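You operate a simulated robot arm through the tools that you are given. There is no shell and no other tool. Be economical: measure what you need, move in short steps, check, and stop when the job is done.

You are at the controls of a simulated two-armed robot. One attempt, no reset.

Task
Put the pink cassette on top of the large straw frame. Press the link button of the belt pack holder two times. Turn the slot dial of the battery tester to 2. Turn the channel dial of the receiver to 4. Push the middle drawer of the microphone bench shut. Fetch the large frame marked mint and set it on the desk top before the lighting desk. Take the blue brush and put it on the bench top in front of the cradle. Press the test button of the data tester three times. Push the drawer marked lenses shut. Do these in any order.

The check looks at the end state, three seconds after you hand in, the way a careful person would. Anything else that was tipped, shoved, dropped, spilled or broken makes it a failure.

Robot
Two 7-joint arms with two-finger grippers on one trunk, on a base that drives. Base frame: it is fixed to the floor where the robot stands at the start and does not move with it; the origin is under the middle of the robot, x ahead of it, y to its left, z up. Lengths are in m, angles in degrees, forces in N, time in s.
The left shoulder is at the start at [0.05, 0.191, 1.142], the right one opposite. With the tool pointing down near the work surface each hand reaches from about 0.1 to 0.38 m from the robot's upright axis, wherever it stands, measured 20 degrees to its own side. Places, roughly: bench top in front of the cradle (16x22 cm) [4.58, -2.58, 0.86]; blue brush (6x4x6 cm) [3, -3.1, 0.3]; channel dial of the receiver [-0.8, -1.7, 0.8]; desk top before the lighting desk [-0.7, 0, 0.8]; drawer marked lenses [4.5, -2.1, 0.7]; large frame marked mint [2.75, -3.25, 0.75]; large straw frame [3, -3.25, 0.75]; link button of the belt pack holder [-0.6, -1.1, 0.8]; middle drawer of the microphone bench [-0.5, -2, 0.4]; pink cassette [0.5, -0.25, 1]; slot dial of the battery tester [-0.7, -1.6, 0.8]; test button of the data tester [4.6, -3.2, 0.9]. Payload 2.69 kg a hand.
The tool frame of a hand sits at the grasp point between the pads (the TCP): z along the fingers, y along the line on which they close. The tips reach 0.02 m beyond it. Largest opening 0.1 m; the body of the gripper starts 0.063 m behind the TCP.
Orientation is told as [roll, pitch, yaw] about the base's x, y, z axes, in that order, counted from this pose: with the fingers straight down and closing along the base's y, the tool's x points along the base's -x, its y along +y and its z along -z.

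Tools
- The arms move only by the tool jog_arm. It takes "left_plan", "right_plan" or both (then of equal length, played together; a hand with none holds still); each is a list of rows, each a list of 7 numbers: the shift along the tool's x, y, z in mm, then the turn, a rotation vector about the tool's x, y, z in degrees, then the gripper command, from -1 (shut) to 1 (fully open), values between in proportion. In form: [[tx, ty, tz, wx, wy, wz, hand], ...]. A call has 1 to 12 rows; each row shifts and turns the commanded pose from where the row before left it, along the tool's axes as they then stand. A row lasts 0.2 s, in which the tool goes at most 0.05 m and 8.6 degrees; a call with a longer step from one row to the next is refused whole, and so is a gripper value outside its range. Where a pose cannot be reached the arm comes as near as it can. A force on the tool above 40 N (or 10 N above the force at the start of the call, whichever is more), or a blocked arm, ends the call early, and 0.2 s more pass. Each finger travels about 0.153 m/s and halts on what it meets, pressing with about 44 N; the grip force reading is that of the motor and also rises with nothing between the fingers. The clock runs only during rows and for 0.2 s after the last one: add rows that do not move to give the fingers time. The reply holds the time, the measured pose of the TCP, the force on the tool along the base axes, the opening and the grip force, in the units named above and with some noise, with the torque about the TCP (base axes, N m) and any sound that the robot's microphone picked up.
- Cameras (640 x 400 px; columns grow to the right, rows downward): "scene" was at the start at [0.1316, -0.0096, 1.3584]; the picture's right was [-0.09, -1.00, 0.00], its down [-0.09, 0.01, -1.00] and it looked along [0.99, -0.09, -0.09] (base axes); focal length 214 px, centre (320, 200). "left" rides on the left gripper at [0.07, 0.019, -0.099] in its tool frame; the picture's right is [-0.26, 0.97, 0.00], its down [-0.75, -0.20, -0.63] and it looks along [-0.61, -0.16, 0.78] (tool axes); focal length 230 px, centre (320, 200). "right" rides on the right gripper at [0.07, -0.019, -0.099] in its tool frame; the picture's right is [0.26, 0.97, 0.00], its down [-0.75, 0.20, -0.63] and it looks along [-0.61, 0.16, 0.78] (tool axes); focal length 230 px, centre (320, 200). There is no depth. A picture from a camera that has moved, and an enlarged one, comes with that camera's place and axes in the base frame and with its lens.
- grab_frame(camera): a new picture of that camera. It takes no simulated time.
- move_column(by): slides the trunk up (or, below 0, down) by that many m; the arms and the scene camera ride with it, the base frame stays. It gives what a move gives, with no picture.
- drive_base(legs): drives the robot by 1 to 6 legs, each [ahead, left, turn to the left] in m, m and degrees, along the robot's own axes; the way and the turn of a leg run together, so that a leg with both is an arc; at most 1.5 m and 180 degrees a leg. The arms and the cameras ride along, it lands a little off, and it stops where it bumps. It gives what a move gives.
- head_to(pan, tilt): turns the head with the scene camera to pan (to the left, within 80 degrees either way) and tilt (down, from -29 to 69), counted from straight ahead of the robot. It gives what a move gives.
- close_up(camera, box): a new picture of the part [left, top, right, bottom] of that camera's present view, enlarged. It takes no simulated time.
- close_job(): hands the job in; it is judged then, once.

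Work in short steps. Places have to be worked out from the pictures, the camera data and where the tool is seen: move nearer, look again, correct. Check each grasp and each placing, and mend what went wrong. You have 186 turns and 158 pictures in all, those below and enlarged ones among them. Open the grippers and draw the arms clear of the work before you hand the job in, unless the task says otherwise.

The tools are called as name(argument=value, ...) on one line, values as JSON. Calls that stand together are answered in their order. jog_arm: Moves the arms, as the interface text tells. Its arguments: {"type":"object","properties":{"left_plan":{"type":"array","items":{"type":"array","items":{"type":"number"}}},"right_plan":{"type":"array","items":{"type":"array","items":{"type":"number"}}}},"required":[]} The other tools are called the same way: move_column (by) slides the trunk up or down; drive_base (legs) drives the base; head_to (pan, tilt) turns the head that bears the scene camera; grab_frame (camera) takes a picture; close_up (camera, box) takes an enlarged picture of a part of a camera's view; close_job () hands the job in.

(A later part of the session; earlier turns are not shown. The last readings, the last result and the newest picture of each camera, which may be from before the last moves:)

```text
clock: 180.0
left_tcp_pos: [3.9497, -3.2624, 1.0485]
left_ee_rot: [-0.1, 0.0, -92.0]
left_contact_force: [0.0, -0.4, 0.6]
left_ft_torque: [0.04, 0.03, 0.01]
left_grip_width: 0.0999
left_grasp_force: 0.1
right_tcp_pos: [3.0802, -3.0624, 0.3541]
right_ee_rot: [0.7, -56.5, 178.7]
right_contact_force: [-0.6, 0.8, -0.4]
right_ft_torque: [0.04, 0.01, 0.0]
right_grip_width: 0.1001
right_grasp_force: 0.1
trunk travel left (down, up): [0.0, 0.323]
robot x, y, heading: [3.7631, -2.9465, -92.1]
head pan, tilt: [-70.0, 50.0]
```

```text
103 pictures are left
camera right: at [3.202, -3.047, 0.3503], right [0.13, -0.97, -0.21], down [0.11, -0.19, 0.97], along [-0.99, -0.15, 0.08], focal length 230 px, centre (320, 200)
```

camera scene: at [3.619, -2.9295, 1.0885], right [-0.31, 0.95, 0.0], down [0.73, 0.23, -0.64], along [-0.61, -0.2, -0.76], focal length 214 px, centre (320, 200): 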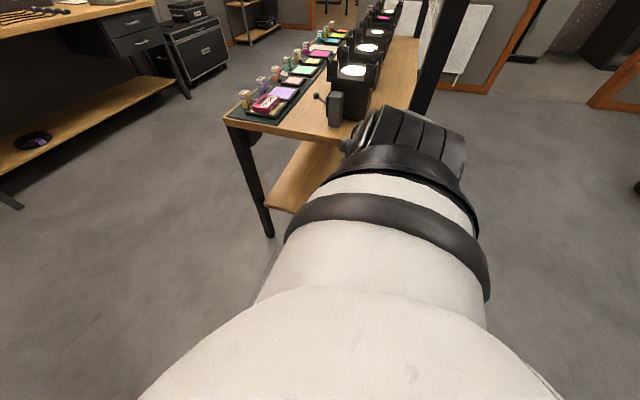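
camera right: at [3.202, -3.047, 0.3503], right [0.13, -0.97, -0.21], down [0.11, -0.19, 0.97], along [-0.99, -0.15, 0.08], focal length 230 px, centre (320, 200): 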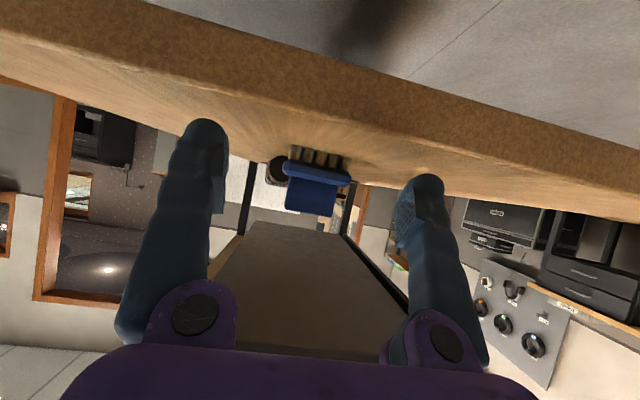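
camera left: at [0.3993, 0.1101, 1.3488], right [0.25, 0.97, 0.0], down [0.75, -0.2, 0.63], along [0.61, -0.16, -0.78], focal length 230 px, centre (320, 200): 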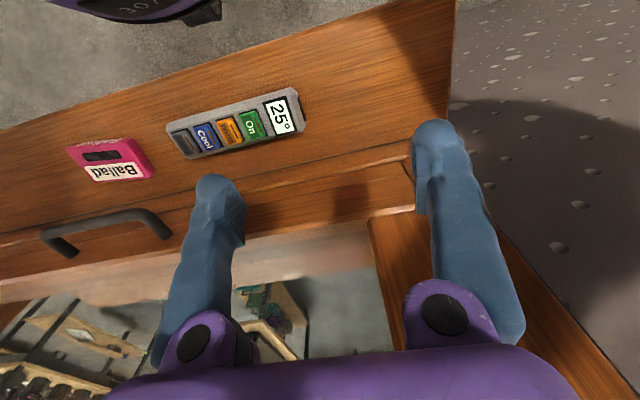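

Brush is 9 mm to -y of the hand line. I correct and advance 105 mm.

jog_arm(right_plan=[[-19, 10, 29, 0, 0, 0, 1], [-19, 0, 29, 0, 0, 0, 1], [-10, 0, 15, 0, 0, 0, 1], [-9, 0, 14, 0, 0, 0, 1]])

grab_frame(camera="right")

```text
clock: 181.0
left_tcp_pos: [3.9503, -3.2617, 1.0494]
left_ee_rot: [-0.1, 0.0, -92.0]
left_contact_force: [0.5, -0.3, 0.3]
left_ft_torque: [-0.04, -0.03, -0.03]
left_grip_width: 0.0997
left_grasp_force: 0.1
right_tcp_pos: [2.9749, -3.0733, 0.3521]
right_ee_rot: [0.7, -56.5, 178.8]
right_contact_force: [-0.3, -0.2, -0.5]
right_ft_torque: [0.01, -0.02, 0.02]
right_grip_width: 0.1
right_grasp_force: 0.0
trunk travel left (down, up): [0.0, 0.323]
robot x, y, heading: [3.7592, -2.9467, -92.1]
head pan, tilt: [-70.0, 50.0]
```

```text
102 pictures are left
camera right: at [3.0977, -3.0562, 0.349], right [0.13, -0.97, -0.21], down [0.11, -0.19, 0.97], along [-0.99, -0.15, 0.08], focal length 230 px, centre (320, 200)
```

right: 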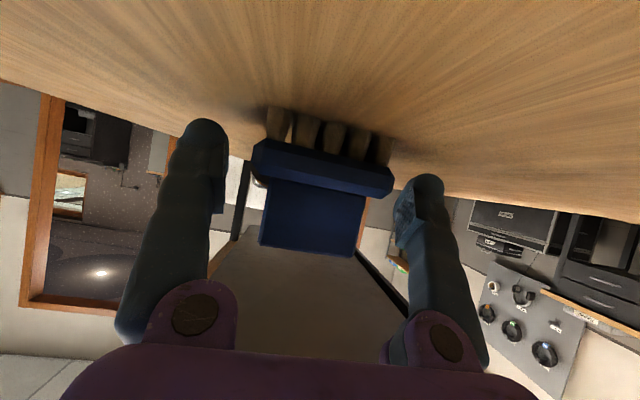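

The brush is between the fingers. I close and lift slightly.

jog_arm(right_plan=[[0, 0, 0, 0, 0, 0, 0], [0, 0, 0, 0, 0, 0, -1], [0, 0, 0, 0, 0, 0, -1], [0, 0, 0, 0, 0, 0, -1]])

jog_arm(right_plan=[[-16, 0, -11, 0, 0, 0, -1], [10, 0, -30, 0, 0, 0, -1], [15, 0, -32, 0, 0, 0, -1], [19, 0, -29, 0, 0, 0, -1], [19, 0, -29, 0, 0, 0, -1]])

grab_frame(camera="right")

```text
clock: 182.0
left_tcp_pos: [3.9495, -3.2616, 1.0499]
left_ee_rot: [-0.1, -0.1, -91.8]
left_contact_force: [0.5, -0.1, -0.5]
left_ft_torque: [0.01, -0.02, 0.02]
left_grip_width: 0.1001
left_grasp_force: 0.0
right_tcp_pos: [2.9751, -3.0733, 0.352]
right_ee_rot: [0.8, -56.4, 178.7]
right_contact_force: [0.4, 0.7, 0.8]
right_ft_torque: [0.05, 0.0, 0.03]
right_grip_width: 0.0588
right_grasp_force: 44.0
trunk travel left (down, up): [0.0, 0.323]
robot x, y, heading: [3.7645, -2.9436, -91.8]
head pan, tilt: [-70.0, 50.0]
```

```text
clock: 183.2
left_tcp_pos: [3.9495, -3.2621, 1.051]
left_ee_rot: [-0.2, 0.0, -92.0]
left_contact_force: [0.6, 0.3, -0.3]
left_ft_torque: [-0.02, 0.03, 0.0]
left_grip_width: 0.1
left_grasp_force: 0.1
right_tcp_pos: [3.1107, -3.0748, 0.3855]
right_ee_rot: [0.8, -56.5, 178.7]
right_contact_force: [0.5, 0.1, -1.9]
right_ft_torque: [0.0, -0.03, 0.01]
right_grip_width: 0.0587
right_grasp_force: 43.4
trunk travel left (down, up): [0.0, 0.323]
robot x, y, heading: [3.7617, -2.9482, -92.0]
head pan, tilt: [-70.0, 50.0]
```

```text
101 pictures are left
camera right: at [3.2328, -3.058, 0.3838], right [0.13, -0.97, -0.21], down [0.11, -0.19, 0.97], along [-0.99, -0.15, 0.08], focal length 230 px, centre (320, 200)
```

right: 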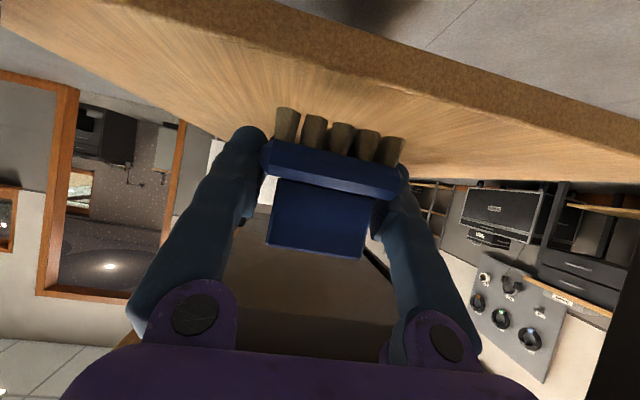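

The brush is held upright. I strafe clear of the rack and look at the bench on my left before turning.

jog_arm(right_plan=[[22, 0, -34, 0, 0, 0, -1], [22, 0, -34, 0, 0, 0, -1], [22, 0, -34, 0, 0, 0, -1]])

head_to(pan=70, tilt=25)

grab_frame(camera="scene")

```text
clock: 184.0
left_tcp_pos: [3.9494, -3.2624, 1.0504]
left_ee_rot: [-0.1, 0.0, -92.1]
left_contact_force: [-1.3, 0.1, 0.0]
left_ft_torque: [0.0, 0.0, -0.02]
left_grip_width: 0.1
left_grasp_force: 0.0
right_tcp_pos: [3.2322, -3.0735, 0.3862]
right_ee_rot: [0.6, -56.6, 178.8]
right_contact_force: [-0.3, -0.1, -1.0]
right_ft_torque: [-0.01, 0.02, 0.02]
right_grip_width: 0.0586
right_grasp_force: 44.6
trunk travel left (down, up): [0.0, 0.323]
robot x, y, heading: [3.7632, -2.9467, -92.1]
head pan, tilt: [-70.0, 50.0]
```

```text
clock: 186.2
left_tcp_pos: [3.9501, -3.2618, 1.0496]
left_ee_rot: [-0.1, 0.0, -92.0]
left_contact_force: [-0.7, 0.5, 0.3]
left_ft_torque: [-0.02, 0.01, -0.01]
left_grip_width: 0.1
left_grasp_force: 0.1
right_tcp_pos: [3.2323, -3.0748, 0.3862]
right_ee_rot: [0.7, -56.4, 178.8]
right_contact_force: [0.7, 0.0, -0.4]
right_ft_torque: [-0.01, -0.02, -0.03]
right_grip_width: 0.0586
right_grasp_force: 44.0
trunk travel left (down, up): [0.0, 0.323]
robot x, y, heading: [3.7622, -2.9485, -92.1]
head pan, tilt: [70.0, 25.0]
```

```text
100 pictures are left
camera scene: at [3.8459, -3.0226, 1.1259], right [-0.37, -0.93, 0.0], down [-0.39, 0.16, -0.91], along [0.84, -0.34, -0.42], focal length 214 px, centre (320, 200)
```

scene: 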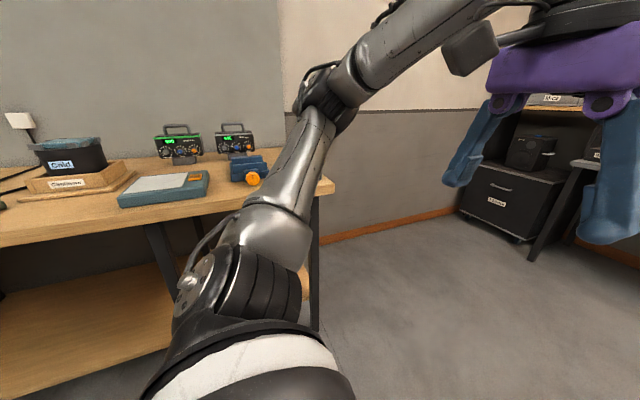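

Bench edge is at x≈4.45, so I can turn left here to face it, then see its top.

drive_base(legs=[[0, 0, 92]])

head_to(pan=15, tilt=25)

grab_frame(camera="scene")

```text
clock: 190.5
left_tcp_pos: [4.0706, -2.7503, 1.0503]
left_ee_rot: [-0.1, 0.0, -0.3]
left_contact_force: [0.0, -0.1, 0.5]
left_ft_torque: [0.02, -0.02, 0.03]
left_grip_width: 0.1004
left_grasp_force: 0.0
right_tcp_pos: [3.9044, -3.4725, 0.3855]
right_ee_rot: [0.9, -56.6, -89.5]
right_contact_force: [0.3, 0.4, -0.9]
right_ft_torque: [0.01, -0.04, 0.0]
right_grip_width: 0.0584
right_grasp_force: 44.5
trunk travel left (down, up): [0.0, 0.323]
robot x, y, heading: [3.7606, -2.9462, -0.6]
head pan, tilt: [70.0, 25.0]
```

```text
clock: 191.7
left_tcp_pos: [4.0704, -2.7502, 1.0504]
left_ee_rot: [-0.1, 0.1, -0.4]
left_contact_force: [0.5, 0.0, -0.7]
left_ft_torque: [-0.01, 0.0, 0.0]
left_grip_width: 0.1001
left_grasp_force: 0.0
right_tcp_pos: [3.903, -3.4722, 0.3858]
right_ee_rot: [0.9, -56.5, -89.6]
right_contact_force: [0.3, 0.0, -1.0]
right_ft_torque: [-0.01, 0.03, 0.0]
right_grip_width: 0.0587
right_grasp_force: 44.0
trunk travel left (down, up): [0.0, 0.323]
robot x, y, heading: [3.7621, -2.9463, -0.5]
head pan, tilt: [15.0, 25.0]
```

```text
99 pictures are left
camera scene: at [3.891, -2.9248, 1.1259], right [0.25, -0.97, 0.0], down [-0.41, -0.11, -0.91], along [0.88, 0.23, -0.42], focal length 214 px, centre (320, 200)
```

scene: 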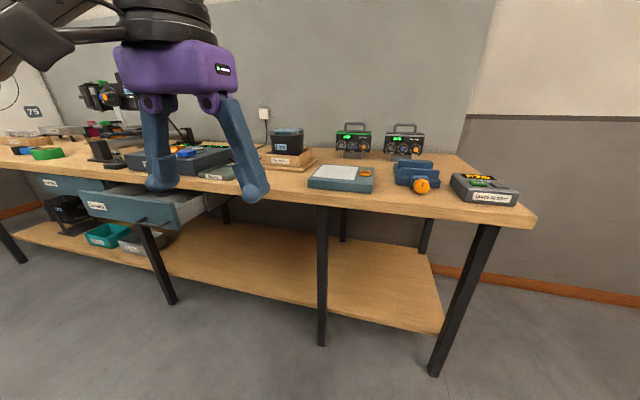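

I raise the trunk to see the bench top better and take pictures.

move_column(by=0.2)

jog_arm(left_plan=[[0, 45, 0, 0, 0, 0, 1], [0, 45, 0, 0, 0, 0, 1], [20, 40, 0, 0, 0, 0, 1]])

head_to(pan=8, tilt=30)

close_up(camera="scene", box=[80, 60, 400, 260])

close_up(camera="scene", box=[320, 60, 640, 260])

```text
clock: 193.9
left_tcp_pos: [4.0709, -2.7502, 1.2501]
left_ee_rot: [-0.1, 0.1, -0.3]
left_contact_force: [-0.4, -0.6, -0.2]
left_ft_torque: [0.02, -0.01, -0.04]
left_grip_width: 0.1
left_grasp_force: 0.0
right_tcp_pos: [3.903, -3.4711, 0.5868]
right_ee_rot: [0.8, -56.5, -89.6]
right_contact_force: [-0.5, -0.1, -0.7]
right_ft_torque: [-0.02, -0.02, 0.02]
right_grip_width: 0.0587
right_grasp_force: 43.9
trunk travel left (down, up): [-0.2, 0.123]
robot x, y, heading: [3.7651, -2.9492, -0.4]
head pan, tilt: [15.0, 25.0]
```

```text
clock: 194.7
left_tcp_pos: [4.051, -2.6186, 1.2517]
left_ee_rot: [-0.1, -0.2, -0.4]
left_contact_force: [-0.3, -0.6, 0.3]
left_ft_torque: [-0.01, 0.01, -0.03]
left_grip_width: 0.1001
left_grasp_force: 0.1
right_tcp_pos: [3.9032, -3.4718, 0.5863]
right_ee_rot: [0.9, -56.6, -89.6]
right_contact_force: [-0.3, 0.0, 0.1]
right_ft_torque: [-0.02, -0.05, 0.01]
right_grip_width: 0.0589
right_grasp_force: 43.6
trunk travel left (down, up): [-0.2, 0.123]
robot x, y, heading: [3.7623, -2.945, -0.3]
head pan, tilt: [15.0, 25.0]
```

```text
clock: 195.4
left_tcp_pos: [4.0519, -2.6205, 1.2511]
left_ee_rot: [-0.1, 0.0, -0.3]
left_contact_force: [0.2, 0.0, 0.2]
left_ft_torque: [0.01, -0.02, -0.03]
left_grip_width: 0.1
left_grasp_force: 0.1
right_tcp_pos: [3.9022, -3.4728, 0.5862]
right_ee_rot: [0.8, -56.5, -89.5]
right_contact_force: [-0.8, -0.9, -0.4]
right_ft_torque: [0.0, -0.02, -0.02]
right_grip_width: 0.0587
right_grasp_force: 43.7
trunk travel left (down, up): [-0.2, 0.123]
robot x, y, heading: [3.7623, -2.9483, -0.3]
head pan, tilt: [8.0, 30.0]
```

```text
2.00 times, centred on (240, 160) of scene
camera zoom: at [3.8915, -2.9361, 1.3179], right [0.13, -0.99, 0.0], down [-0.5, -0.07, -0.87], along [0.86, 0.12, -0.5], focal length 429 px, centre (480, 280)
```

zoom: 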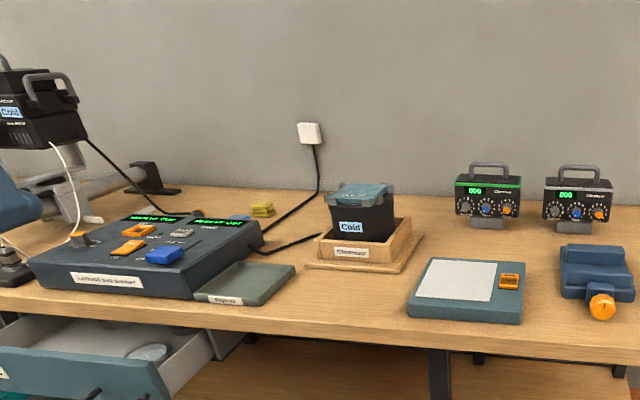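

```text
2.00 times, centred on (480, 160) of scene
camera zoom: at [3.8915, -2.9361, 1.3179], right [0.13, -0.99, 0.0], down [-0.5, -0.07, -0.87], along [0.86, 0.12, -0.5], focal length 429 px, centre (0, 280)
```

zoom: 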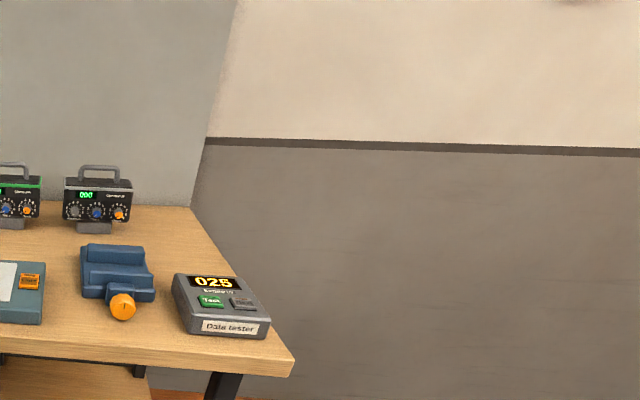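

close_up(camera="scene", box=[170, 140, 300, 225])

```text
4.71 times, centred on (235, 182) of scene
camera zoom: at [3.8915, -2.9361, 1.3179], right [0.13, -0.99, 0.0], down [-0.5, -0.07, -0.87], along [0.86, 0.12, -0.5], focal length 1009 px, centre (720, 282)
```

zoom: 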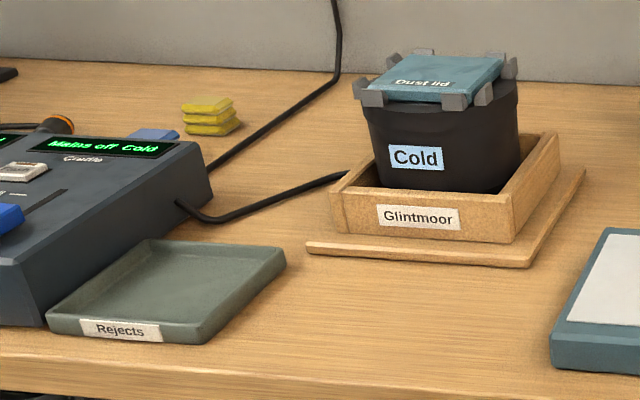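

The wooden "Glintmoor" cradle stands at about x 4.68 up; the place before it, [4.575, -2.58], is free. I raise the right hand and swing it round to the front keeping the brush upright.

jog_arm(right_plan=[[-40, 0, -26, 0, 0, 0, -1], [-40, 0, -26, 0, 0, 0, -1], [-40, 0, -26, 0, 0, 0, -1], [-40, 0, -26, 0, 0, 0, -1], [-40, 0, -26, 0, 0, 0, -1], [-40, 0, -26, 0, 0, 0, -1], [-20, 0, -13, 0, 0, 0, -1]])

jog_arm(right_plan=[[4, 44, -6, -6.9, 0, -4.6, -1], [4, 44, -6, -6.9, 0, -4.6, -1], [4, 44, -6, -6.9, 0, -4.6, -1], [4, 44, -6, -6.9, 0, -4.6, -1], [4, 44, -6, -6.9, 0, -4.6, -1], [4, 44, -6, -6.9, 0, -4.6, -1], [4, 44, -6, -6.9, 0, -4.6, -1], [4, 44, -6, -6.9, 0, -4.6, -1], [4, 44, -6, -6.9, 0, -4.6, -1], [4, 44, -6, -6.9, 0, -4.6, -1], [4, 44, -6, -5.5, 0, -3.6, -1]])

```text
clock: 197.0
left_tcp_pos: [4.0517, -2.6193, 1.2516]
left_ee_rot: [-0.2, 0.0, -0.3]
left_contact_force: [-0.3, 0.4, -1.0]
left_ft_torque: [0.04, 0.02, -0.01]
left_grip_width: 0.0999
left_grasp_force: 0.1
right_tcp_pos: [3.9227, -3.461, 0.8326]
right_ee_rot: [0.6, -56.5, -89.7]
right_contact_force: [0.4, -0.2, -1.1]
right_ft_torque: [-0.04, -0.02, 0.03]
right_grip_width: 0.0589
right_grasp_force: 43.8
right hand out of reach, approached as far as the arm can: row 4, 5, 6, 7
trunk travel left (down, up): [-0.2, 0.123]
robot x, y, heading: [3.7654, -2.9456, -0.2]
head pan, tilt: [8.0, 30.0]
```

```text
clock: 199.4
left_tcp_pos: [4.0517, -2.6182, 1.2513]
left_ee_rot: [0.0, 0.0, -0.4]
left_contact_force: [0.2, -0.6, -0.1]
left_ft_torque: [-0.03, 0.02, 0.05]
left_grip_width: 0.0998
left_grasp_force: 0.0
right_tcp_pos: [4.2091, -3.0833, 0.8441]
right_ee_rot: [-0.3, -56.7, 0.9]
right_contact_force: [-0.1, 0.6, -1.0]
right_ft_torque: [0.0, -0.01, 0.01]
right_grip_width: 0.0583
right_grasp_force: 44.1
right hand out of reach, approached as far as the arm can: row 1, 2, 4, 6, 7, 8, 10
trunk travel left (down, up): [-0.2, 0.123]
robot x, y, heading: [3.7588, -2.948, -0.4]
head pan, tilt: [8.0, 30.0]
```

The hand is in front now (fwd 0.445). I raise the trunk 10 cm and drive to the place before the cradle.

move_column(by=0.1)

drive_base(legs=[[0, 0.495, 0.4], [0.2, 0, 0]])

head_to(pan=0, tilt=40)

grab_frame(camera="scene")

grab_frame(camera="right")

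```text
clock: 200.7
left_tcp_pos: [4.0522, -2.6183, 1.3513]
left_ee_rot: [0.0, 0.0, -0.2]
left_contact_force: [-0.3, 0.5, 0.2]
left_ft_torque: [0.01, -0.04, 0.0]
left_grip_width: 0.0999
left_grasp_force: 0.1
right_tcp_pos: [4.2099, -3.0851, 0.9436]
right_ee_rot: [-0.3, -56.7, 0.9]
right_contact_force: [-0.7, -0.5, -1.1]
right_ft_torque: [-0.01, 0.02, 0.0]
right_grip_width: 0.0586
right_grasp_force: 44.0
trunk travel left (down, up): [-0.3, 0.023]
robot x, y, heading: [3.7589, -2.9476, -0.6]
head pan, tilt: [8.0, 30.0]
```

```text
clock: 206.9
left_tcp_pos: [4.2533, -2.1152, 1.3499]
left_ee_rot: [-0.1, 0.0, -0.1]
left_contact_force: [-0.5, -0.5, 0.2]
left_ft_torque: [-0.01, 0.01, -0.01]
left_grip_width: 0.1
left_grasp_force: 0.0
right_tcp_pos: [4.4117, -2.5796, 0.9432]
right_ee_rot: [-0.3, -56.7, 0.9]
right_contact_force: [0.7, -0.7, -0.9]
right_ft_torque: [-0.01, -0.01, 0.02]
right_grip_width: 0.0586
right_grasp_force: 44.3
trunk travel left (down, up): [-0.3, 0.023]
robot x, y, heading: [3.964, -2.4406, -0.4]
head pan, tilt: [8.0, 30.0]
```

```text
clock: 207.6
left_tcp_pos: [4.2522, -2.1165, 1.35]
left_ee_rot: [-0.2, -0.1, -0.1]
left_contact_force: [-1.0, -0.1, -0.1]
left_ft_torque: [-0.01, 0.0, 0.0]
left_grip_width: 0.0999
left_grasp_force: 0.0
right_tcp_pos: [4.4115, -2.5811, 0.9441]
right_ee_rot: [-0.3, -56.7, 0.9]
right_contact_force: [-0.2, 0.6, -0.6]
right_ft_torque: [-0.03, -0.03, -0.01]
right_grip_width: 0.0584
right_grasp_force: 44.0
trunk travel left (down, up): [-0.3, 0.023]
robot x, y, heading: [3.9618, -2.4438, -0.1]
head pan, tilt: [0.0, 40.0]
```

```text
95 pictures are left
camera scene: at [4.0882, -2.4447, 1.4026], right [0.0, -1.0, 0.0], down [-0.64, 0.0, -0.77], along [0.77, 0.0, -0.64], focal length 214 px, centre (320, 200)
```

scene: 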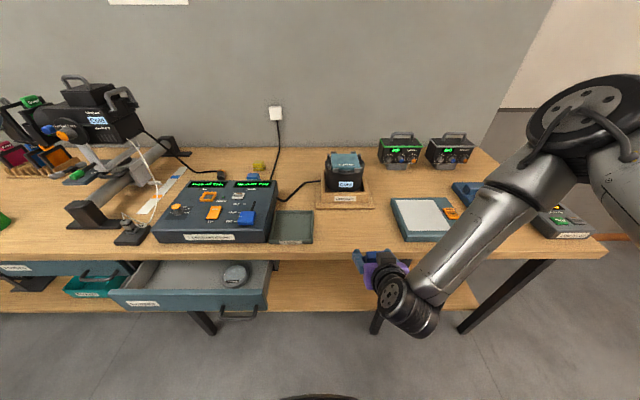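

```text
94 pictures are left
camera right: at [4.2912, -2.6014, 0.9398], right [-0.15, 0.96, -0.22], down [-0.12, 0.2, 0.97], along [0.98, 0.17, 0.08], focal length 230 px, centre (320, 200)
```

right: 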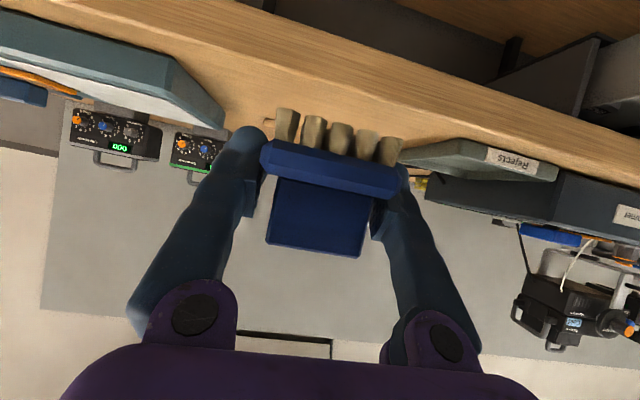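

Clear space; bench edge at x≈4.47. I drive ahead 15.5 cm so the brush is over the spot.

drive_base(legs=[[0.155, 0, 0]])

grab_frame(camera="scene")

grab_frame(camera="right")

```text
clock: 209.0
left_tcp_pos: [4.4084, -2.1162, 1.351]
left_ee_rot: [-0.1, 0.1, 0.0]
left_contact_force: [0.2, -0.2, 0.3]
left_ft_torque: [-0.03, 0.04, -0.06]
left_grip_width: 0.1
left_grasp_force: 0.1
right_tcp_pos: [4.5663, -2.5802, 0.9432]
right_ee_rot: [-0.3, -56.7, 0.9]
right_contact_force: [0.1, 0.9, -0.8]
right_ft_torque: [-0.02, -0.01, -0.03]
right_grip_width: 0.0585
right_grasp_force: 43.9
trunk travel left (down, up): [-0.3, 0.023]
robot x, y, heading: [4.1204, -2.4433, -0.3]
head pan, tilt: [0.0, 40.0]
```

```text
93 pictures are left
camera scene: at [4.2448, -2.4451, 1.4025], right [0.0, -1.0, 0.0], down [-0.64, 0.0, -0.77], along [0.77, 0.0, -0.64], focal length 214 px, centre (320, 200)
```

scene: 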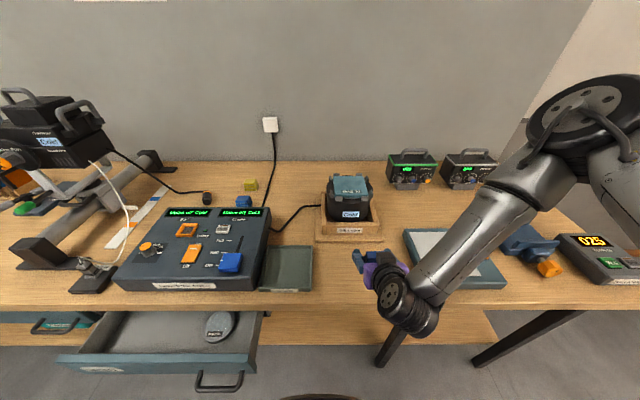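

```text
92 pictures are left
camera right: at [4.4478, -2.6014, 0.9396], right [-0.15, 0.96, -0.22], down [-0.12, 0.2, 0.97], along [0.98, 0.18, 0.08], focal length 230 px, centre (320, 200)
```

right: 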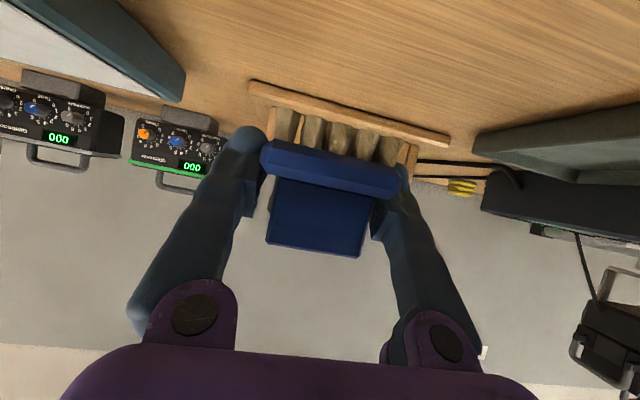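

I lower the trunk by 43 mm, then feel for the bench in small steps.

move_column(by=-0.043)

move_column(by=-0.005)

close_up(camera="right", box=[220, 40, 460, 190])

```text
clock: 209.8
left_tcp_pos: [4.4074, -2.1157, 1.3087]
left_ee_rot: [-0.1, -0.1, 0.0]
left_contact_force: [0.0, -0.8, 0.9]
left_ft_torque: [0.0, 0.02, 0.01]
left_grip_width: 0.1
left_grasp_force: 0.0
right_tcp_pos: [4.5659, -2.5803, 0.9001]
right_ee_rot: [-0.2, -56.7, 1.0]
right_contact_force: [0.2, -0.1, -0.4]
right_ft_torque: [0.04, 0.03, -0.02]
right_grip_width: 0.0587
right_grasp_force: 44.1
trunk travel left (down, up): [-0.257, 0.066]
robot x, y, heading: [4.1172, -2.444, -0.1]
head pan, tilt: [0.0, 40.0]
```

```text
clock: 210.4
left_tcp_pos: [4.408, -2.1172, 1.3027]
left_ee_rot: [-0.1, 0.0, -0.1]
left_contact_force: [-0.2, 0.1, 0.1]
left_ft_torque: [0.01, -0.01, 0.05]
left_grip_width: 0.1
left_grasp_force: 0.1
right_tcp_pos: [4.5674, -2.5795, 0.895]
right_ee_rot: [-0.2, -56.7, 0.9]
right_contact_force: [-0.3, 0.2, -0.4]
right_ft_torque: [-0.03, 0.02, 0.02]
right_grip_width: 0.0587
right_grasp_force: 44.3
trunk travel left (down, up): [-0.252, 0.071]
robot x, y, heading: [4.1204, -2.4456, -0.4]
head pan, tilt: [0.0, 40.0]
```

```text
2.67 times, centred on (340, 115) of right
camera zoom: at [4.4473, -2.6014, 0.8918], right [-0.15, 0.96, -0.22], down [-0.12, 0.2, 0.97], along [0.98, 0.18, 0.08], focal length 614 px, centre (267, 427)
```

zoom: 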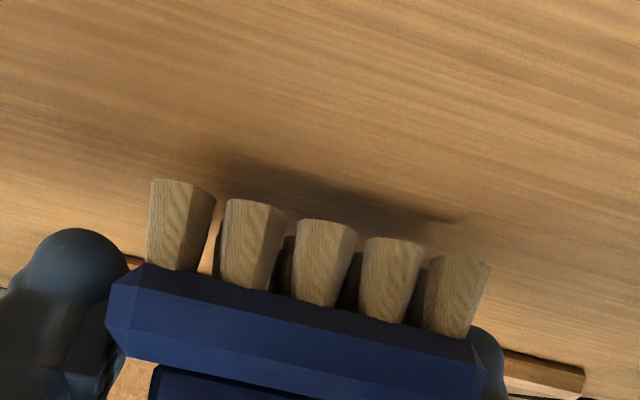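

Still just above the surface; I lower by 4 mm steps, watching the force.

move_column(by=-0.004)

move_column(by=-0.003)

close_up(camera="right", box=[220, 40, 460, 190])

```text
clock: 210.9
left_tcp_pos: [4.4076, -2.1159, 1.2994]
left_ee_rot: [-0.1, 0.0, -0.1]
left_contact_force: [-0.4, -0.2, 0.0]
left_ft_torque: [-0.02, 0.04, -0.01]
left_grip_width: 0.1
left_grasp_force: 0.1
right_tcp_pos: [4.5661, -2.5801, 0.8916]
right_ee_rot: [-0.3, -56.7, 1.0]
right_contact_force: [-0.1, 0.8, -1.3]
right_ft_torque: [0.03, 0.0, 0.0]
right_grip_width: 0.0586
right_grasp_force: 44.0
trunk travel left (down, up): [-0.248, 0.075]
robot x, y, heading: [4.1206, -2.4411, -0.1]
head pan, tilt: [0.0, 40.0]
```

```text
clock: 211.4
left_tcp_pos: [4.4064, -2.1164, 1.2953]
left_ee_rot: [-0.1, -0.1, -0.1]
left_contact_force: [-0.3, -0.6, 0.4]
left_ft_torque: [0.01, -0.02, 0.0]
left_grip_width: 0.1
left_grasp_force: 0.0
right_tcp_pos: [4.5671, -2.5801, 0.888]
right_ee_rot: [-0.3, -56.7, 1.0]
right_contact_force: [0.0, 0.2, -1.6]
right_ft_torque: [0.03, -0.04, 0.03]
right_grip_width: 0.0585
right_grasp_force: 44.3
trunk travel left (down, up): [-0.245, 0.078]
robot x, y, heading: [4.1155, -2.4459, -0.0]
head pan, tilt: [0.0, 40.0]
```

```text
2.67 times, centred on (340, 115) of right
camera zoom: at [4.4473, -2.6014, 0.8848], right [-0.15, 0.96, -0.22], down [-0.12, 0.2, 0.97], along [0.98, 0.18, 0.08], focal length 614 px, centre (267, 427)
```

zoom: 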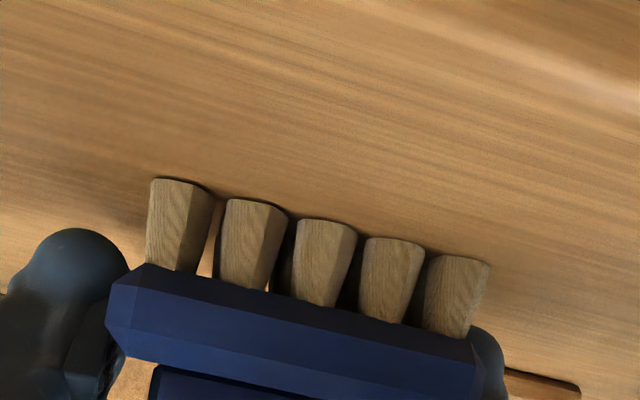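

Nearly touching now. Two more millimetres, then I release.

move_column(by=-0.002)

jog_arm(right_plan=[[0, 0, 0, 0, 0, 0, 0.3], [0, 0, 0, 0, 0, 0, 0.7], [0, 0, 0, 0, 0, 0, 1], [14, 0, -21, 0, 0, 0, 1], [19, 0, -29, 0, 0, 0, 1], [19, 0, -29, 0, 0, 0, 1]])

grab_frame(camera="right")

```text
clock: 211.9
left_tcp_pos: [4.4066, -2.1162, 1.2942]
left_ee_rot: [-0.2, 0.0, -0.1]
left_contact_force: [0.1, 0.6, -1.0]
left_ft_torque: [-0.01, 0.0, 0.01]
left_grip_width: 0.1
left_grasp_force: 0.2
right_tcp_pos: [4.5667, -2.5801, 0.8885]
right_ee_rot: [-0.2, -56.9, 0.9]
right_contact_force: [-1.7, -2.4, 12.1]
right_ft_torque: [0.25, 0.43, 0.09]
right_grip_width: 0.0588
right_grasp_force: 43.8
trunk travel left (down, up): [-0.243, 0.08]
robot x, y, heading: [4.1187, -2.4441, -0.0]
head pan, tilt: [0.0, 40.0]
```

```text
clock: 213.6
left_tcp_pos: [4.4077, -2.116, 1.2941]
left_ee_rot: [0.0, -0.2, -0.1]
left_contact_force: [0.5, 0.1, 0.5]
left_ft_torque: [-0.04, 0.0, -0.05]
left_grip_width: 0.0998
left_grasp_force: 0.1
right_tcp_pos: [4.4983, -2.5855, 0.8962]
right_ee_rot: [0.3, -60.2, -1.9]
right_contact_force: [-1.3, 0.3, 0.4]
right_ft_torque: [0.01, -0.01, -0.01]
right_grip_width: 0.0999
right_grasp_force: 0.0
trunk travel left (down, up): [-0.243, 0.08]
robot x, y, heading: [4.1199, -2.4447, -0.3]
head pan, tilt: [0.0, 40.0]
stopped in row 6 (right hand): the arm was blocked; the commanded pose is now the measured one
```

```text
89 pictures are left
camera right: at [4.3776, -2.603, 0.8854], right [-0.1, 0.97, -0.22], down [-0.17, 0.2, 0.96], along [0.98, 0.14, 0.14], focal length 230 px, centre (320, 200)
```

right: 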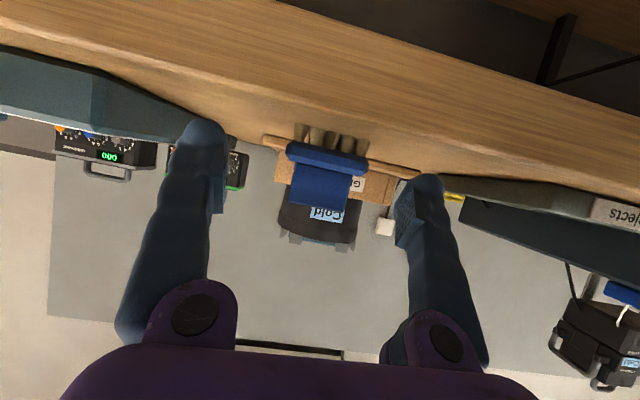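

The brush stands in front of the cradle. I raise the trunk and back the base away, then look.

move_column(by=0.06)

drive_base(legs=[[-0.25, 0, 0]])

grab_frame(camera="scene")

```text
clock: 214.6
left_tcp_pos: [4.4084, -2.1156, 1.3548]
left_ee_rot: [-0.1, 0.1, -0.1]
left_contact_force: [0.0, 0.2, 0.4]
left_ft_torque: [-0.01, 0.03, 0.01]
left_grip_width: 0.1
left_grasp_force: 0.1
right_tcp_pos: [4.4965, -2.5855, 0.9554]
right_ee_rot: [0.3, -60.1, -1.6]
right_contact_force: [0.0, 0.2, -0.4]
right_ft_torque: [-0.02, -0.02, 0.0]
right_grip_width: 0.1001
right_grasp_force: 0.1
trunk travel left (down, up): [-0.303, 0.02]
robot x, y, heading: [4.1161, -2.4433, -0.4]
head pan, tilt: [0.0, 40.0]
```

```text
clock: 216.4
left_tcp_pos: [4.1609, -2.1148, 1.3538]
left_ee_rot: [-0.1, 0.0, -0.2]
left_contact_force: [0.6, -0.1, 0.7]
left_ft_torque: [0.01, -0.03, 0.01]
left_grip_width: 0.1001
left_grasp_force: 0.1
right_tcp_pos: [4.2496, -2.5858, 0.9556]
right_ee_rot: [0.4, -60.0, -1.9]
right_contact_force: [0.4, -0.2, -0.5]
right_ft_torque: [0.01, 0.01, 0.01]
right_grip_width: 0.1002
right_grasp_force: 0.2
trunk travel left (down, up): [-0.303, 0.02]
robot x, y, heading: [3.8735, -2.4418, -0.3]
head pan, tilt: [0.0, 40.0]
```

```text
88 pictures are left
camera scene: at [3.9965, -2.4445, 1.4056], right [-0.01, -1.0, 0.0], down [-0.64, 0.0, -0.77], along [0.77, 0.0, -0.64], focal length 214 px, centre (320, 200)
```

scene: 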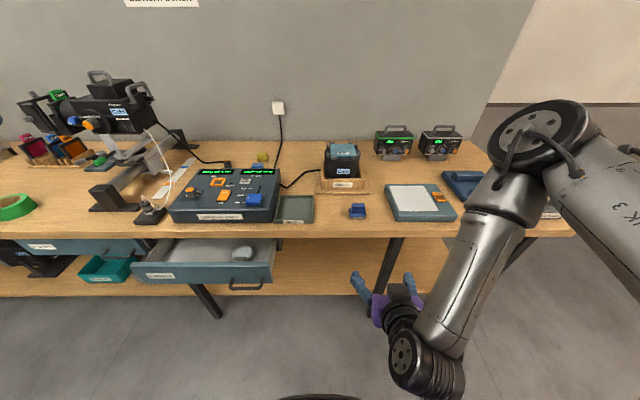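

Brush is placed well. Now the drawers: I enlarge their labels.

close_up(camera="scene", box=[0, 220, 290, 300])

```text
2.21 times, centred on (145, 260) of scene
camera zoom: at [3.9965, -2.4445, 1.4056], right [-0.01, -1.0, 0.0], down [-0.64, 0.0, -0.77], along [0.77, 0.0, -0.64], focal length 473 px, centre (706, 68)
```

zoom: 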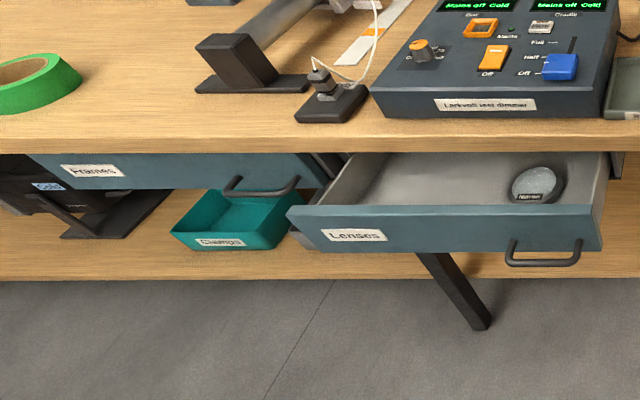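

The Lenses drawer stands open about 8 cm, front at x≈4.40, z 0.67–0.79, centre y≈-2.06. I close the right hand, strafe in front of it and lower the trunk.

jog_arm(right_plan=[[0, 0, 0, 0, 0, 0, 0], [0, 0, 0, 0, 0, 0, -1], [0, 0, 0, 0, 0, 0, -1], [0, 0, 0, 0, 0, 0, -1]])

drive_base(legs=[[0, 0.525, 0.3]])

move_column(by=-0.215)

grab_frame(camera="right")

grab_frame(camera="scene")

```text
clock: 217.4
left_tcp_pos: [4.161, -2.1153, 1.3542]
left_ee_rot: [-0.1, 0.0, -0.3]
left_contact_force: [0.4, -0.4, -0.2]
left_ft_torque: [-0.02, -0.01, -0.02]
left_grip_width: 0.1003
left_grasp_force: 0.0
right_tcp_pos: [4.2503, -2.5863, 0.9564]
right_ee_rot: [0.3, -60.2, -1.9]
right_contact_force: [-0.3, 0.0, 0.1]
right_ft_torque: [-0.01, 0.01, 0.0]
right_grip_width: 0.0
right_grasp_force: 29.6
trunk travel left (down, up): [-0.303, 0.02]
robot x, y, heading: [3.8713, -2.4449, -0.3]
head pan, tilt: [0.0, 40.0]
```

```text
clock: 222.4
left_tcp_pos: [4.1644, -1.5936, 1.354]
left_ee_rot: [-0.1, 0.1, -0.3]
left_contact_force: [0.6, -1.0, 0.5]
left_ft_torque: [0.01, 0.01, 0.0]
left_grip_width: 0.0998
left_grasp_force: 0.0
right_tcp_pos: [4.2538, -2.0648, 0.9555]
right_ee_rot: [0.2, -60.0, -1.9]
right_contact_force: [-0.5, -0.4, 0.2]
right_ft_torque: [0.01, -0.01, -0.01]
right_grip_width: 0.0
right_grasp_force: 29.3
trunk travel left (down, up): [-0.303, 0.02]
robot x, y, heading: [3.8752, -1.919, -0.4]
head pan, tilt: [0.0, 40.0]
```

```text
clock: 224.7
left_tcp_pos: [4.1638, -1.5934, 1.1392]
left_ee_rot: [-0.1, 0.1, -0.4]
left_contact_force: [-0.3, 0.2, -0.3]
left_ft_torque: [-0.01, -0.02, -0.02]
left_grip_width: 0.1001
left_grasp_force: 0.0
right_tcp_pos: [4.2532, -2.0639, 0.7423]
right_ee_rot: [0.2, -60.2, -1.9]
right_contact_force: [-0.7, -0.6, -0.6]
right_ft_torque: [0.02, -0.01, 0.0]
right_grip_width: 0.0
right_grasp_force: 29.7
trunk travel left (down, up): [-0.088, 0.235]
robot x, y, heading: [3.8742, -1.922, -0.3]
head pan, tilt: [0.0, 40.0]
```

```text
86 pictures are left
camera right: at [4.133, -2.0802, 0.7298], right [-0.1, 0.97, -0.22], down [-0.17, 0.2, 0.96], along [0.98, 0.13, 0.14], focal length 230 px, centre (320, 200)
```

right: 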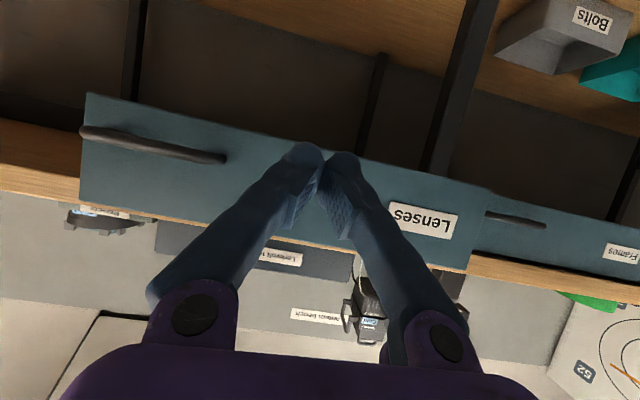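

```text
85 pictures are left
camera scene: at [3.9997, -1.9225, 1.1906], right [-0.01, -1.0, 0.0], down [-0.64, 0.0, -0.77], along [0.77, 0.0, -0.64], focal length 214 px, centre (320, 200)
```

scene: 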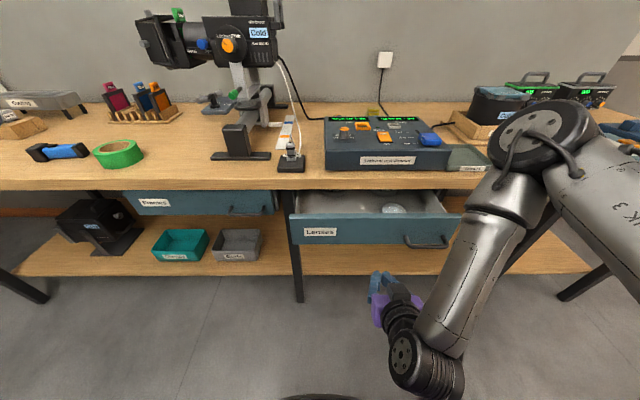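

Drawer face ≈ x 4.41. I drive ahead 10 cm, then push with the arm.

drive_base(legs=[[0.1, 0, 0]])

jog_arm(right_plan=[[-10, 0, 17, 0, 0, 0, -1], [-10, 0, 17, 0, 0, 0, -1], [-10, 0, 17, 0, 0, 0, -1], [-8, 0, 13, 0, 0, 0, -1], [-8, 0, 13, 0, 0, 0, -1], [-8, 0, 13, 0, 0, 0, -1]])

grab_frame(camera="scene")

```text
clock: 225.9
left_tcp_pos: [4.2655, -1.5947, 1.1385]
left_ee_rot: [0.0, 0.0, -0.3]
left_contact_force: [0.5, 0.3, 1.5]
left_ft_torque: [0.01, 0.03, -0.02]
left_grip_width: 0.1
left_grasp_force: 0.1
right_tcp_pos: [4.3536, -2.065, 0.7411]
right_ee_rot: [0.2, -60.0, -2.0]
right_contact_force: [0.5, 0.5, -0.1]
right_ft_torque: [-0.01, 0.0, 0.0]
right_grip_width: 0.0
right_grasp_force: 29.5
trunk travel left (down, up): [-0.088, 0.235]
robot x, y, heading: [3.9765, -1.9212, -0.8]
head pan, tilt: [0.0, 40.0]
```

```text
clock: 227.3
left_tcp_pos: [4.2656, -1.5952, 1.1384]
left_ee_rot: [0.0, -0.1, -0.3]
left_contact_force: [-0.1, -0.2, -1.0]
left_ft_torque: [-0.03, 0.03, -0.02]
left_grip_width: 0.0999
left_grasp_force: 0.0
right_tcp_pos: [4.4597, -2.0671, 0.7427]
right_ee_rot: [0.2, -60.3, -1.9]
right_contact_force: [0.1, -1.1, -0.8]
right_ft_torque: [0.0, -0.02, -0.02]
right_grip_width: 0.0
right_grasp_force: 29.7
trunk travel left (down, up): [-0.088, 0.235]
robot x, y, heading: [3.975, -1.9202, -0.2]
head pan, tilt: [0.0, 40.0]
```

```text
84 pictures are left
camera scene: at [4.1003, -1.9233, 1.1905], right [-0.01, -1.0, 0.0], down [-0.64, 0.0, -0.77], along [0.77, 0.0, -0.64], focal length 214 px, centre (320, 200)
```

scene: 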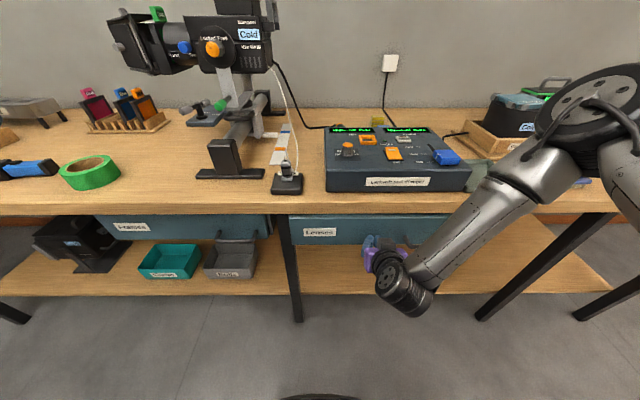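

The drawer went in with little resistance; I keep pushing gently until it stops.

jog_arm(right_plan=[[-5, 0, 8.5, 0, 0, 0, -1], [-5, 0, 8.5, 0, 0, 0, -1], [-5, 0, 8.5, 0, 0, 0, -1], [-5, 0, 8.5, 0, 0, 0, -1]])

close_up(camera="scene", box=[80, 180, 480, 290])

```text
clock: 228.2
left_tcp_pos: [4.2644, -1.5942, 1.1385]
left_ee_rot: [0.0, -0.1, -0.4]
left_contact_force: [-0.1, -0.3, 0.5]
left_ft_torque: [0.03, -0.01, 0.0]
left_grip_width: 0.1
left_grasp_force: 0.1
right_tcp_pos: [4.4806, -2.069, 0.74]
right_ee_rot: [0.3, -59.2, -1.6]
right_contact_force: [-14.7, -0.7, 5.6]
right_ft_torque: [0.13, -0.11, 0.1]
right_grip_width: 0.0002
right_grasp_force: 29.6
trunk travel left (down, up): [-0.088, 0.235]
robot x, y, heading: [3.9752, -1.9213, -0.3]
head pan, tilt: [0.0, 40.0]
stopped in row 4 (right hand): the force on the tool passed its limit at 50 N (the readings are from after the stop); the commanded pose is now the measured one
```

```text
1.60 times, centred on (280, 235) of scene
camera zoom: at [4.0986, -1.9234, 1.1907], right [-0.01, -1.0, 0.0], down [-0.64, 0.0, -0.77], along [0.77, -0.01, -0.64], focal length 343 px, centre (384, 144)
```

zoom: 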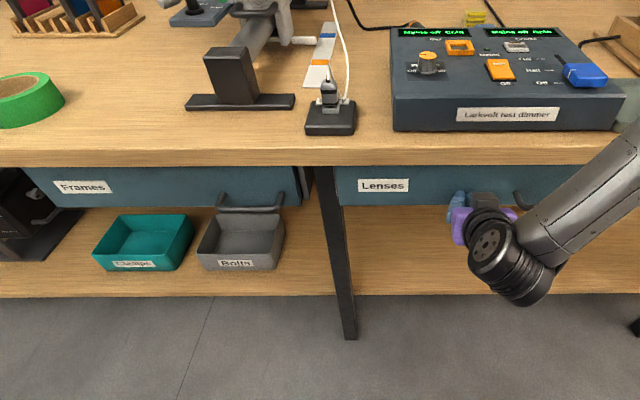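

The Lenses drawer is shut. I back off, raise the trunk, and go to the data tester with the hand's lean reduced to ~32°.

drive_base(legs=[[-0.2, 0, 0.3], [0, -1.16, 0]])

move_column(by=0.22)

jog_arm(right_plan=[[20, 0, -35, 0, 7, 0, -1], [0, 0, -20, 0, 7, 0, -1], [0, 0, -20, 0, 7, 0, -1], [0, 0, -10, 0, 7, 0, -1]])

head_to(pan=-15, tilt=35)

grab_frame(camera="scene")

```text
clock: 239.9
left_tcp_pos: [4.062, -2.7617, 1.1396]
left_ee_rot: [0.1, -0.1, 0.4]
left_contact_force: [0.8, 0.9, 0.7]
left_ft_torque: [0.03, -0.01, -0.01]
left_grip_width: 0.0999
left_grasp_force: 0.0
right_tcp_pos: [4.2854, -3.2321, 0.7394]
right_ee_rot: [0.3, -59.3, -1.0]
right_contact_force: [-0.4, 0.0, -0.6]
right_ft_torque: [0.0, -0.03, 0.0]
right_grip_width: 0.0
right_grasp_force: 29.9
trunk travel left (down, up): [-0.088, 0.235]
robot x, y, heading: [3.7771, -3.0936, 0.3]
head pan, tilt: [0.0, 40.0]
```

```text
clock: 242.2
left_tcp_pos: [4.0623, -2.7619, 1.3585]
left_ee_rot: [0.0, 0.0, 0.3]
left_contact_force: [-0.6, 0.0, 0.1]
left_ft_torque: [-0.02, -0.01, 0.03]
left_grip_width: 0.1002
left_grasp_force: 0.2
right_tcp_pos: [4.2857, -3.2327, 0.9596]
right_ee_rot: [0.3, -59.3, -1.0]
right_contact_force: [0.2, -0.4, 0.8]
right_ft_torque: [0.0, 0.0, 0.02]
right_grip_width: 0.0001
right_grasp_force: 29.3
trunk travel left (down, up): [-0.308, 0.015]
robot x, y, heading: [3.7758, -3.0921, 0.0]
head pan, tilt: [0.0, 40.0]
```

```text
clock: 243.2
left_tcp_pos: [4.0616, -2.7629, 1.3586]
left_ee_rot: [0.0, -0.1, 0.3]
left_contact_force: [0.2, 0.7, -1.1]
left_ft_torque: [-0.03, -0.01, 0.01]
left_grip_width: 0.1001
left_grasp_force: 0.0
right_tcp_pos: [4.2096, -3.2314, 0.9949]
right_ee_rot: [0.2, -31.2, -0.8]
right_contact_force: [0.8, 0.9, -0.4]
right_ft_torque: [0.01, 0.03, 0.0]
right_grip_width: 0.0003
right_grasp_force: 29.3
trunk travel left (down, up): [-0.308, 0.015]
robot x, y, heading: [3.7758, -3.0945, 0.5]
head pan, tilt: [0.0, 40.0]
```

```text
clock: 244.0
left_tcp_pos: [4.0625, -2.7603, 1.3586]
left_ee_rot: [-0.1, -0.1, 0.2]
left_contact_force: [0.2, -0.7, 0.1]
left_ft_torque: [-0.01, 0.0, 0.0]
left_grip_width: 0.1001
left_grasp_force: 0.0
right_tcp_pos: [4.2107, -3.2322, 0.9943]
right_ee_rot: [0.1, -31.3, -0.7]
right_contact_force: [0.0, 0.8, 0.1]
right_ft_torque: [-0.01, 0.0, -0.01]
right_grip_width: 0.0001
right_grasp_force: 29.8
trunk travel left (down, up): [-0.308, 0.015]
robot x, y, heading: [3.7754, -3.0917, 0.3]
head pan, tilt: [-15.0, 35.0]
```

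```text
82 pictures are left
camera scene: at [3.9009, -3.1154, 1.4181], right [-0.25, -0.97, 0.0], down [-0.56, 0.15, -0.82], along [0.79, -0.21, -0.57], focal length 214 px, centre (320, 200)
```

scene: 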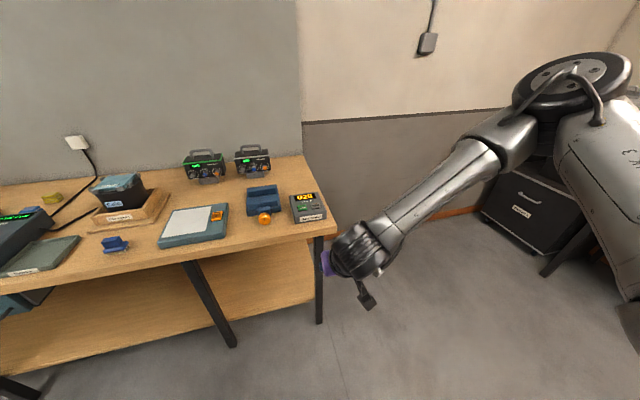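

close_up(camera="scene", box=[240, 170, 350, 240])

close_up(camera="right", box=[160, 0, 480, 200])

```text
5.71 times, centred on (295, 205) of scene
camera zoom: at [3.9009, -3.1154, 1.4181], right [-0.25, -0.97, 0.0], down [-0.56, 0.15, -0.82], along [0.79, -0.21, -0.57], focal length 1226 px, centre (463, 171)
```

zoom: 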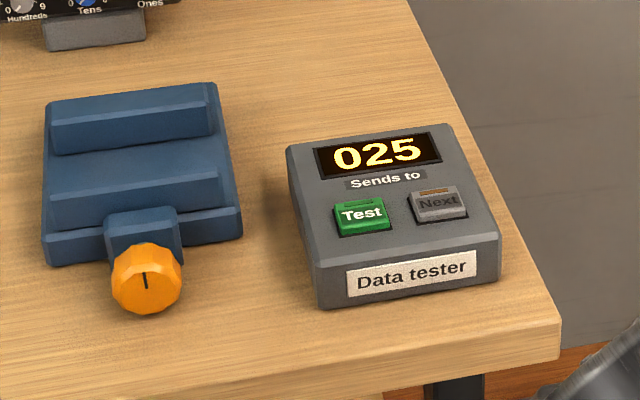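

```text
2.00 times, centred on (320, 100) of right
camera zoom: at [4.0999, -3.2504, 1.0427], right [-0.21, 0.97, -0.13], down [0.32, 0.19, 0.93], along [0.93, 0.15, -0.35], focal length 460 px, centre (320, 400)
```

zoom: 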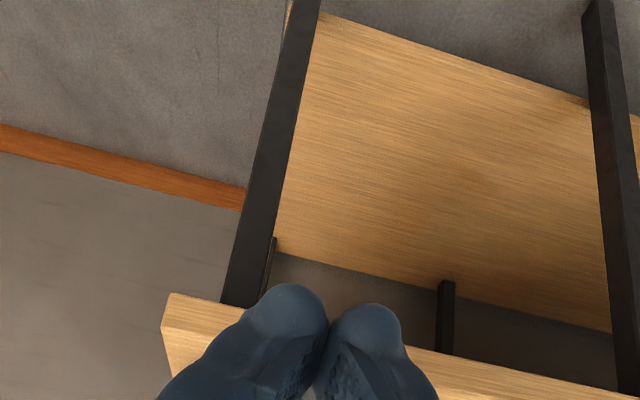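

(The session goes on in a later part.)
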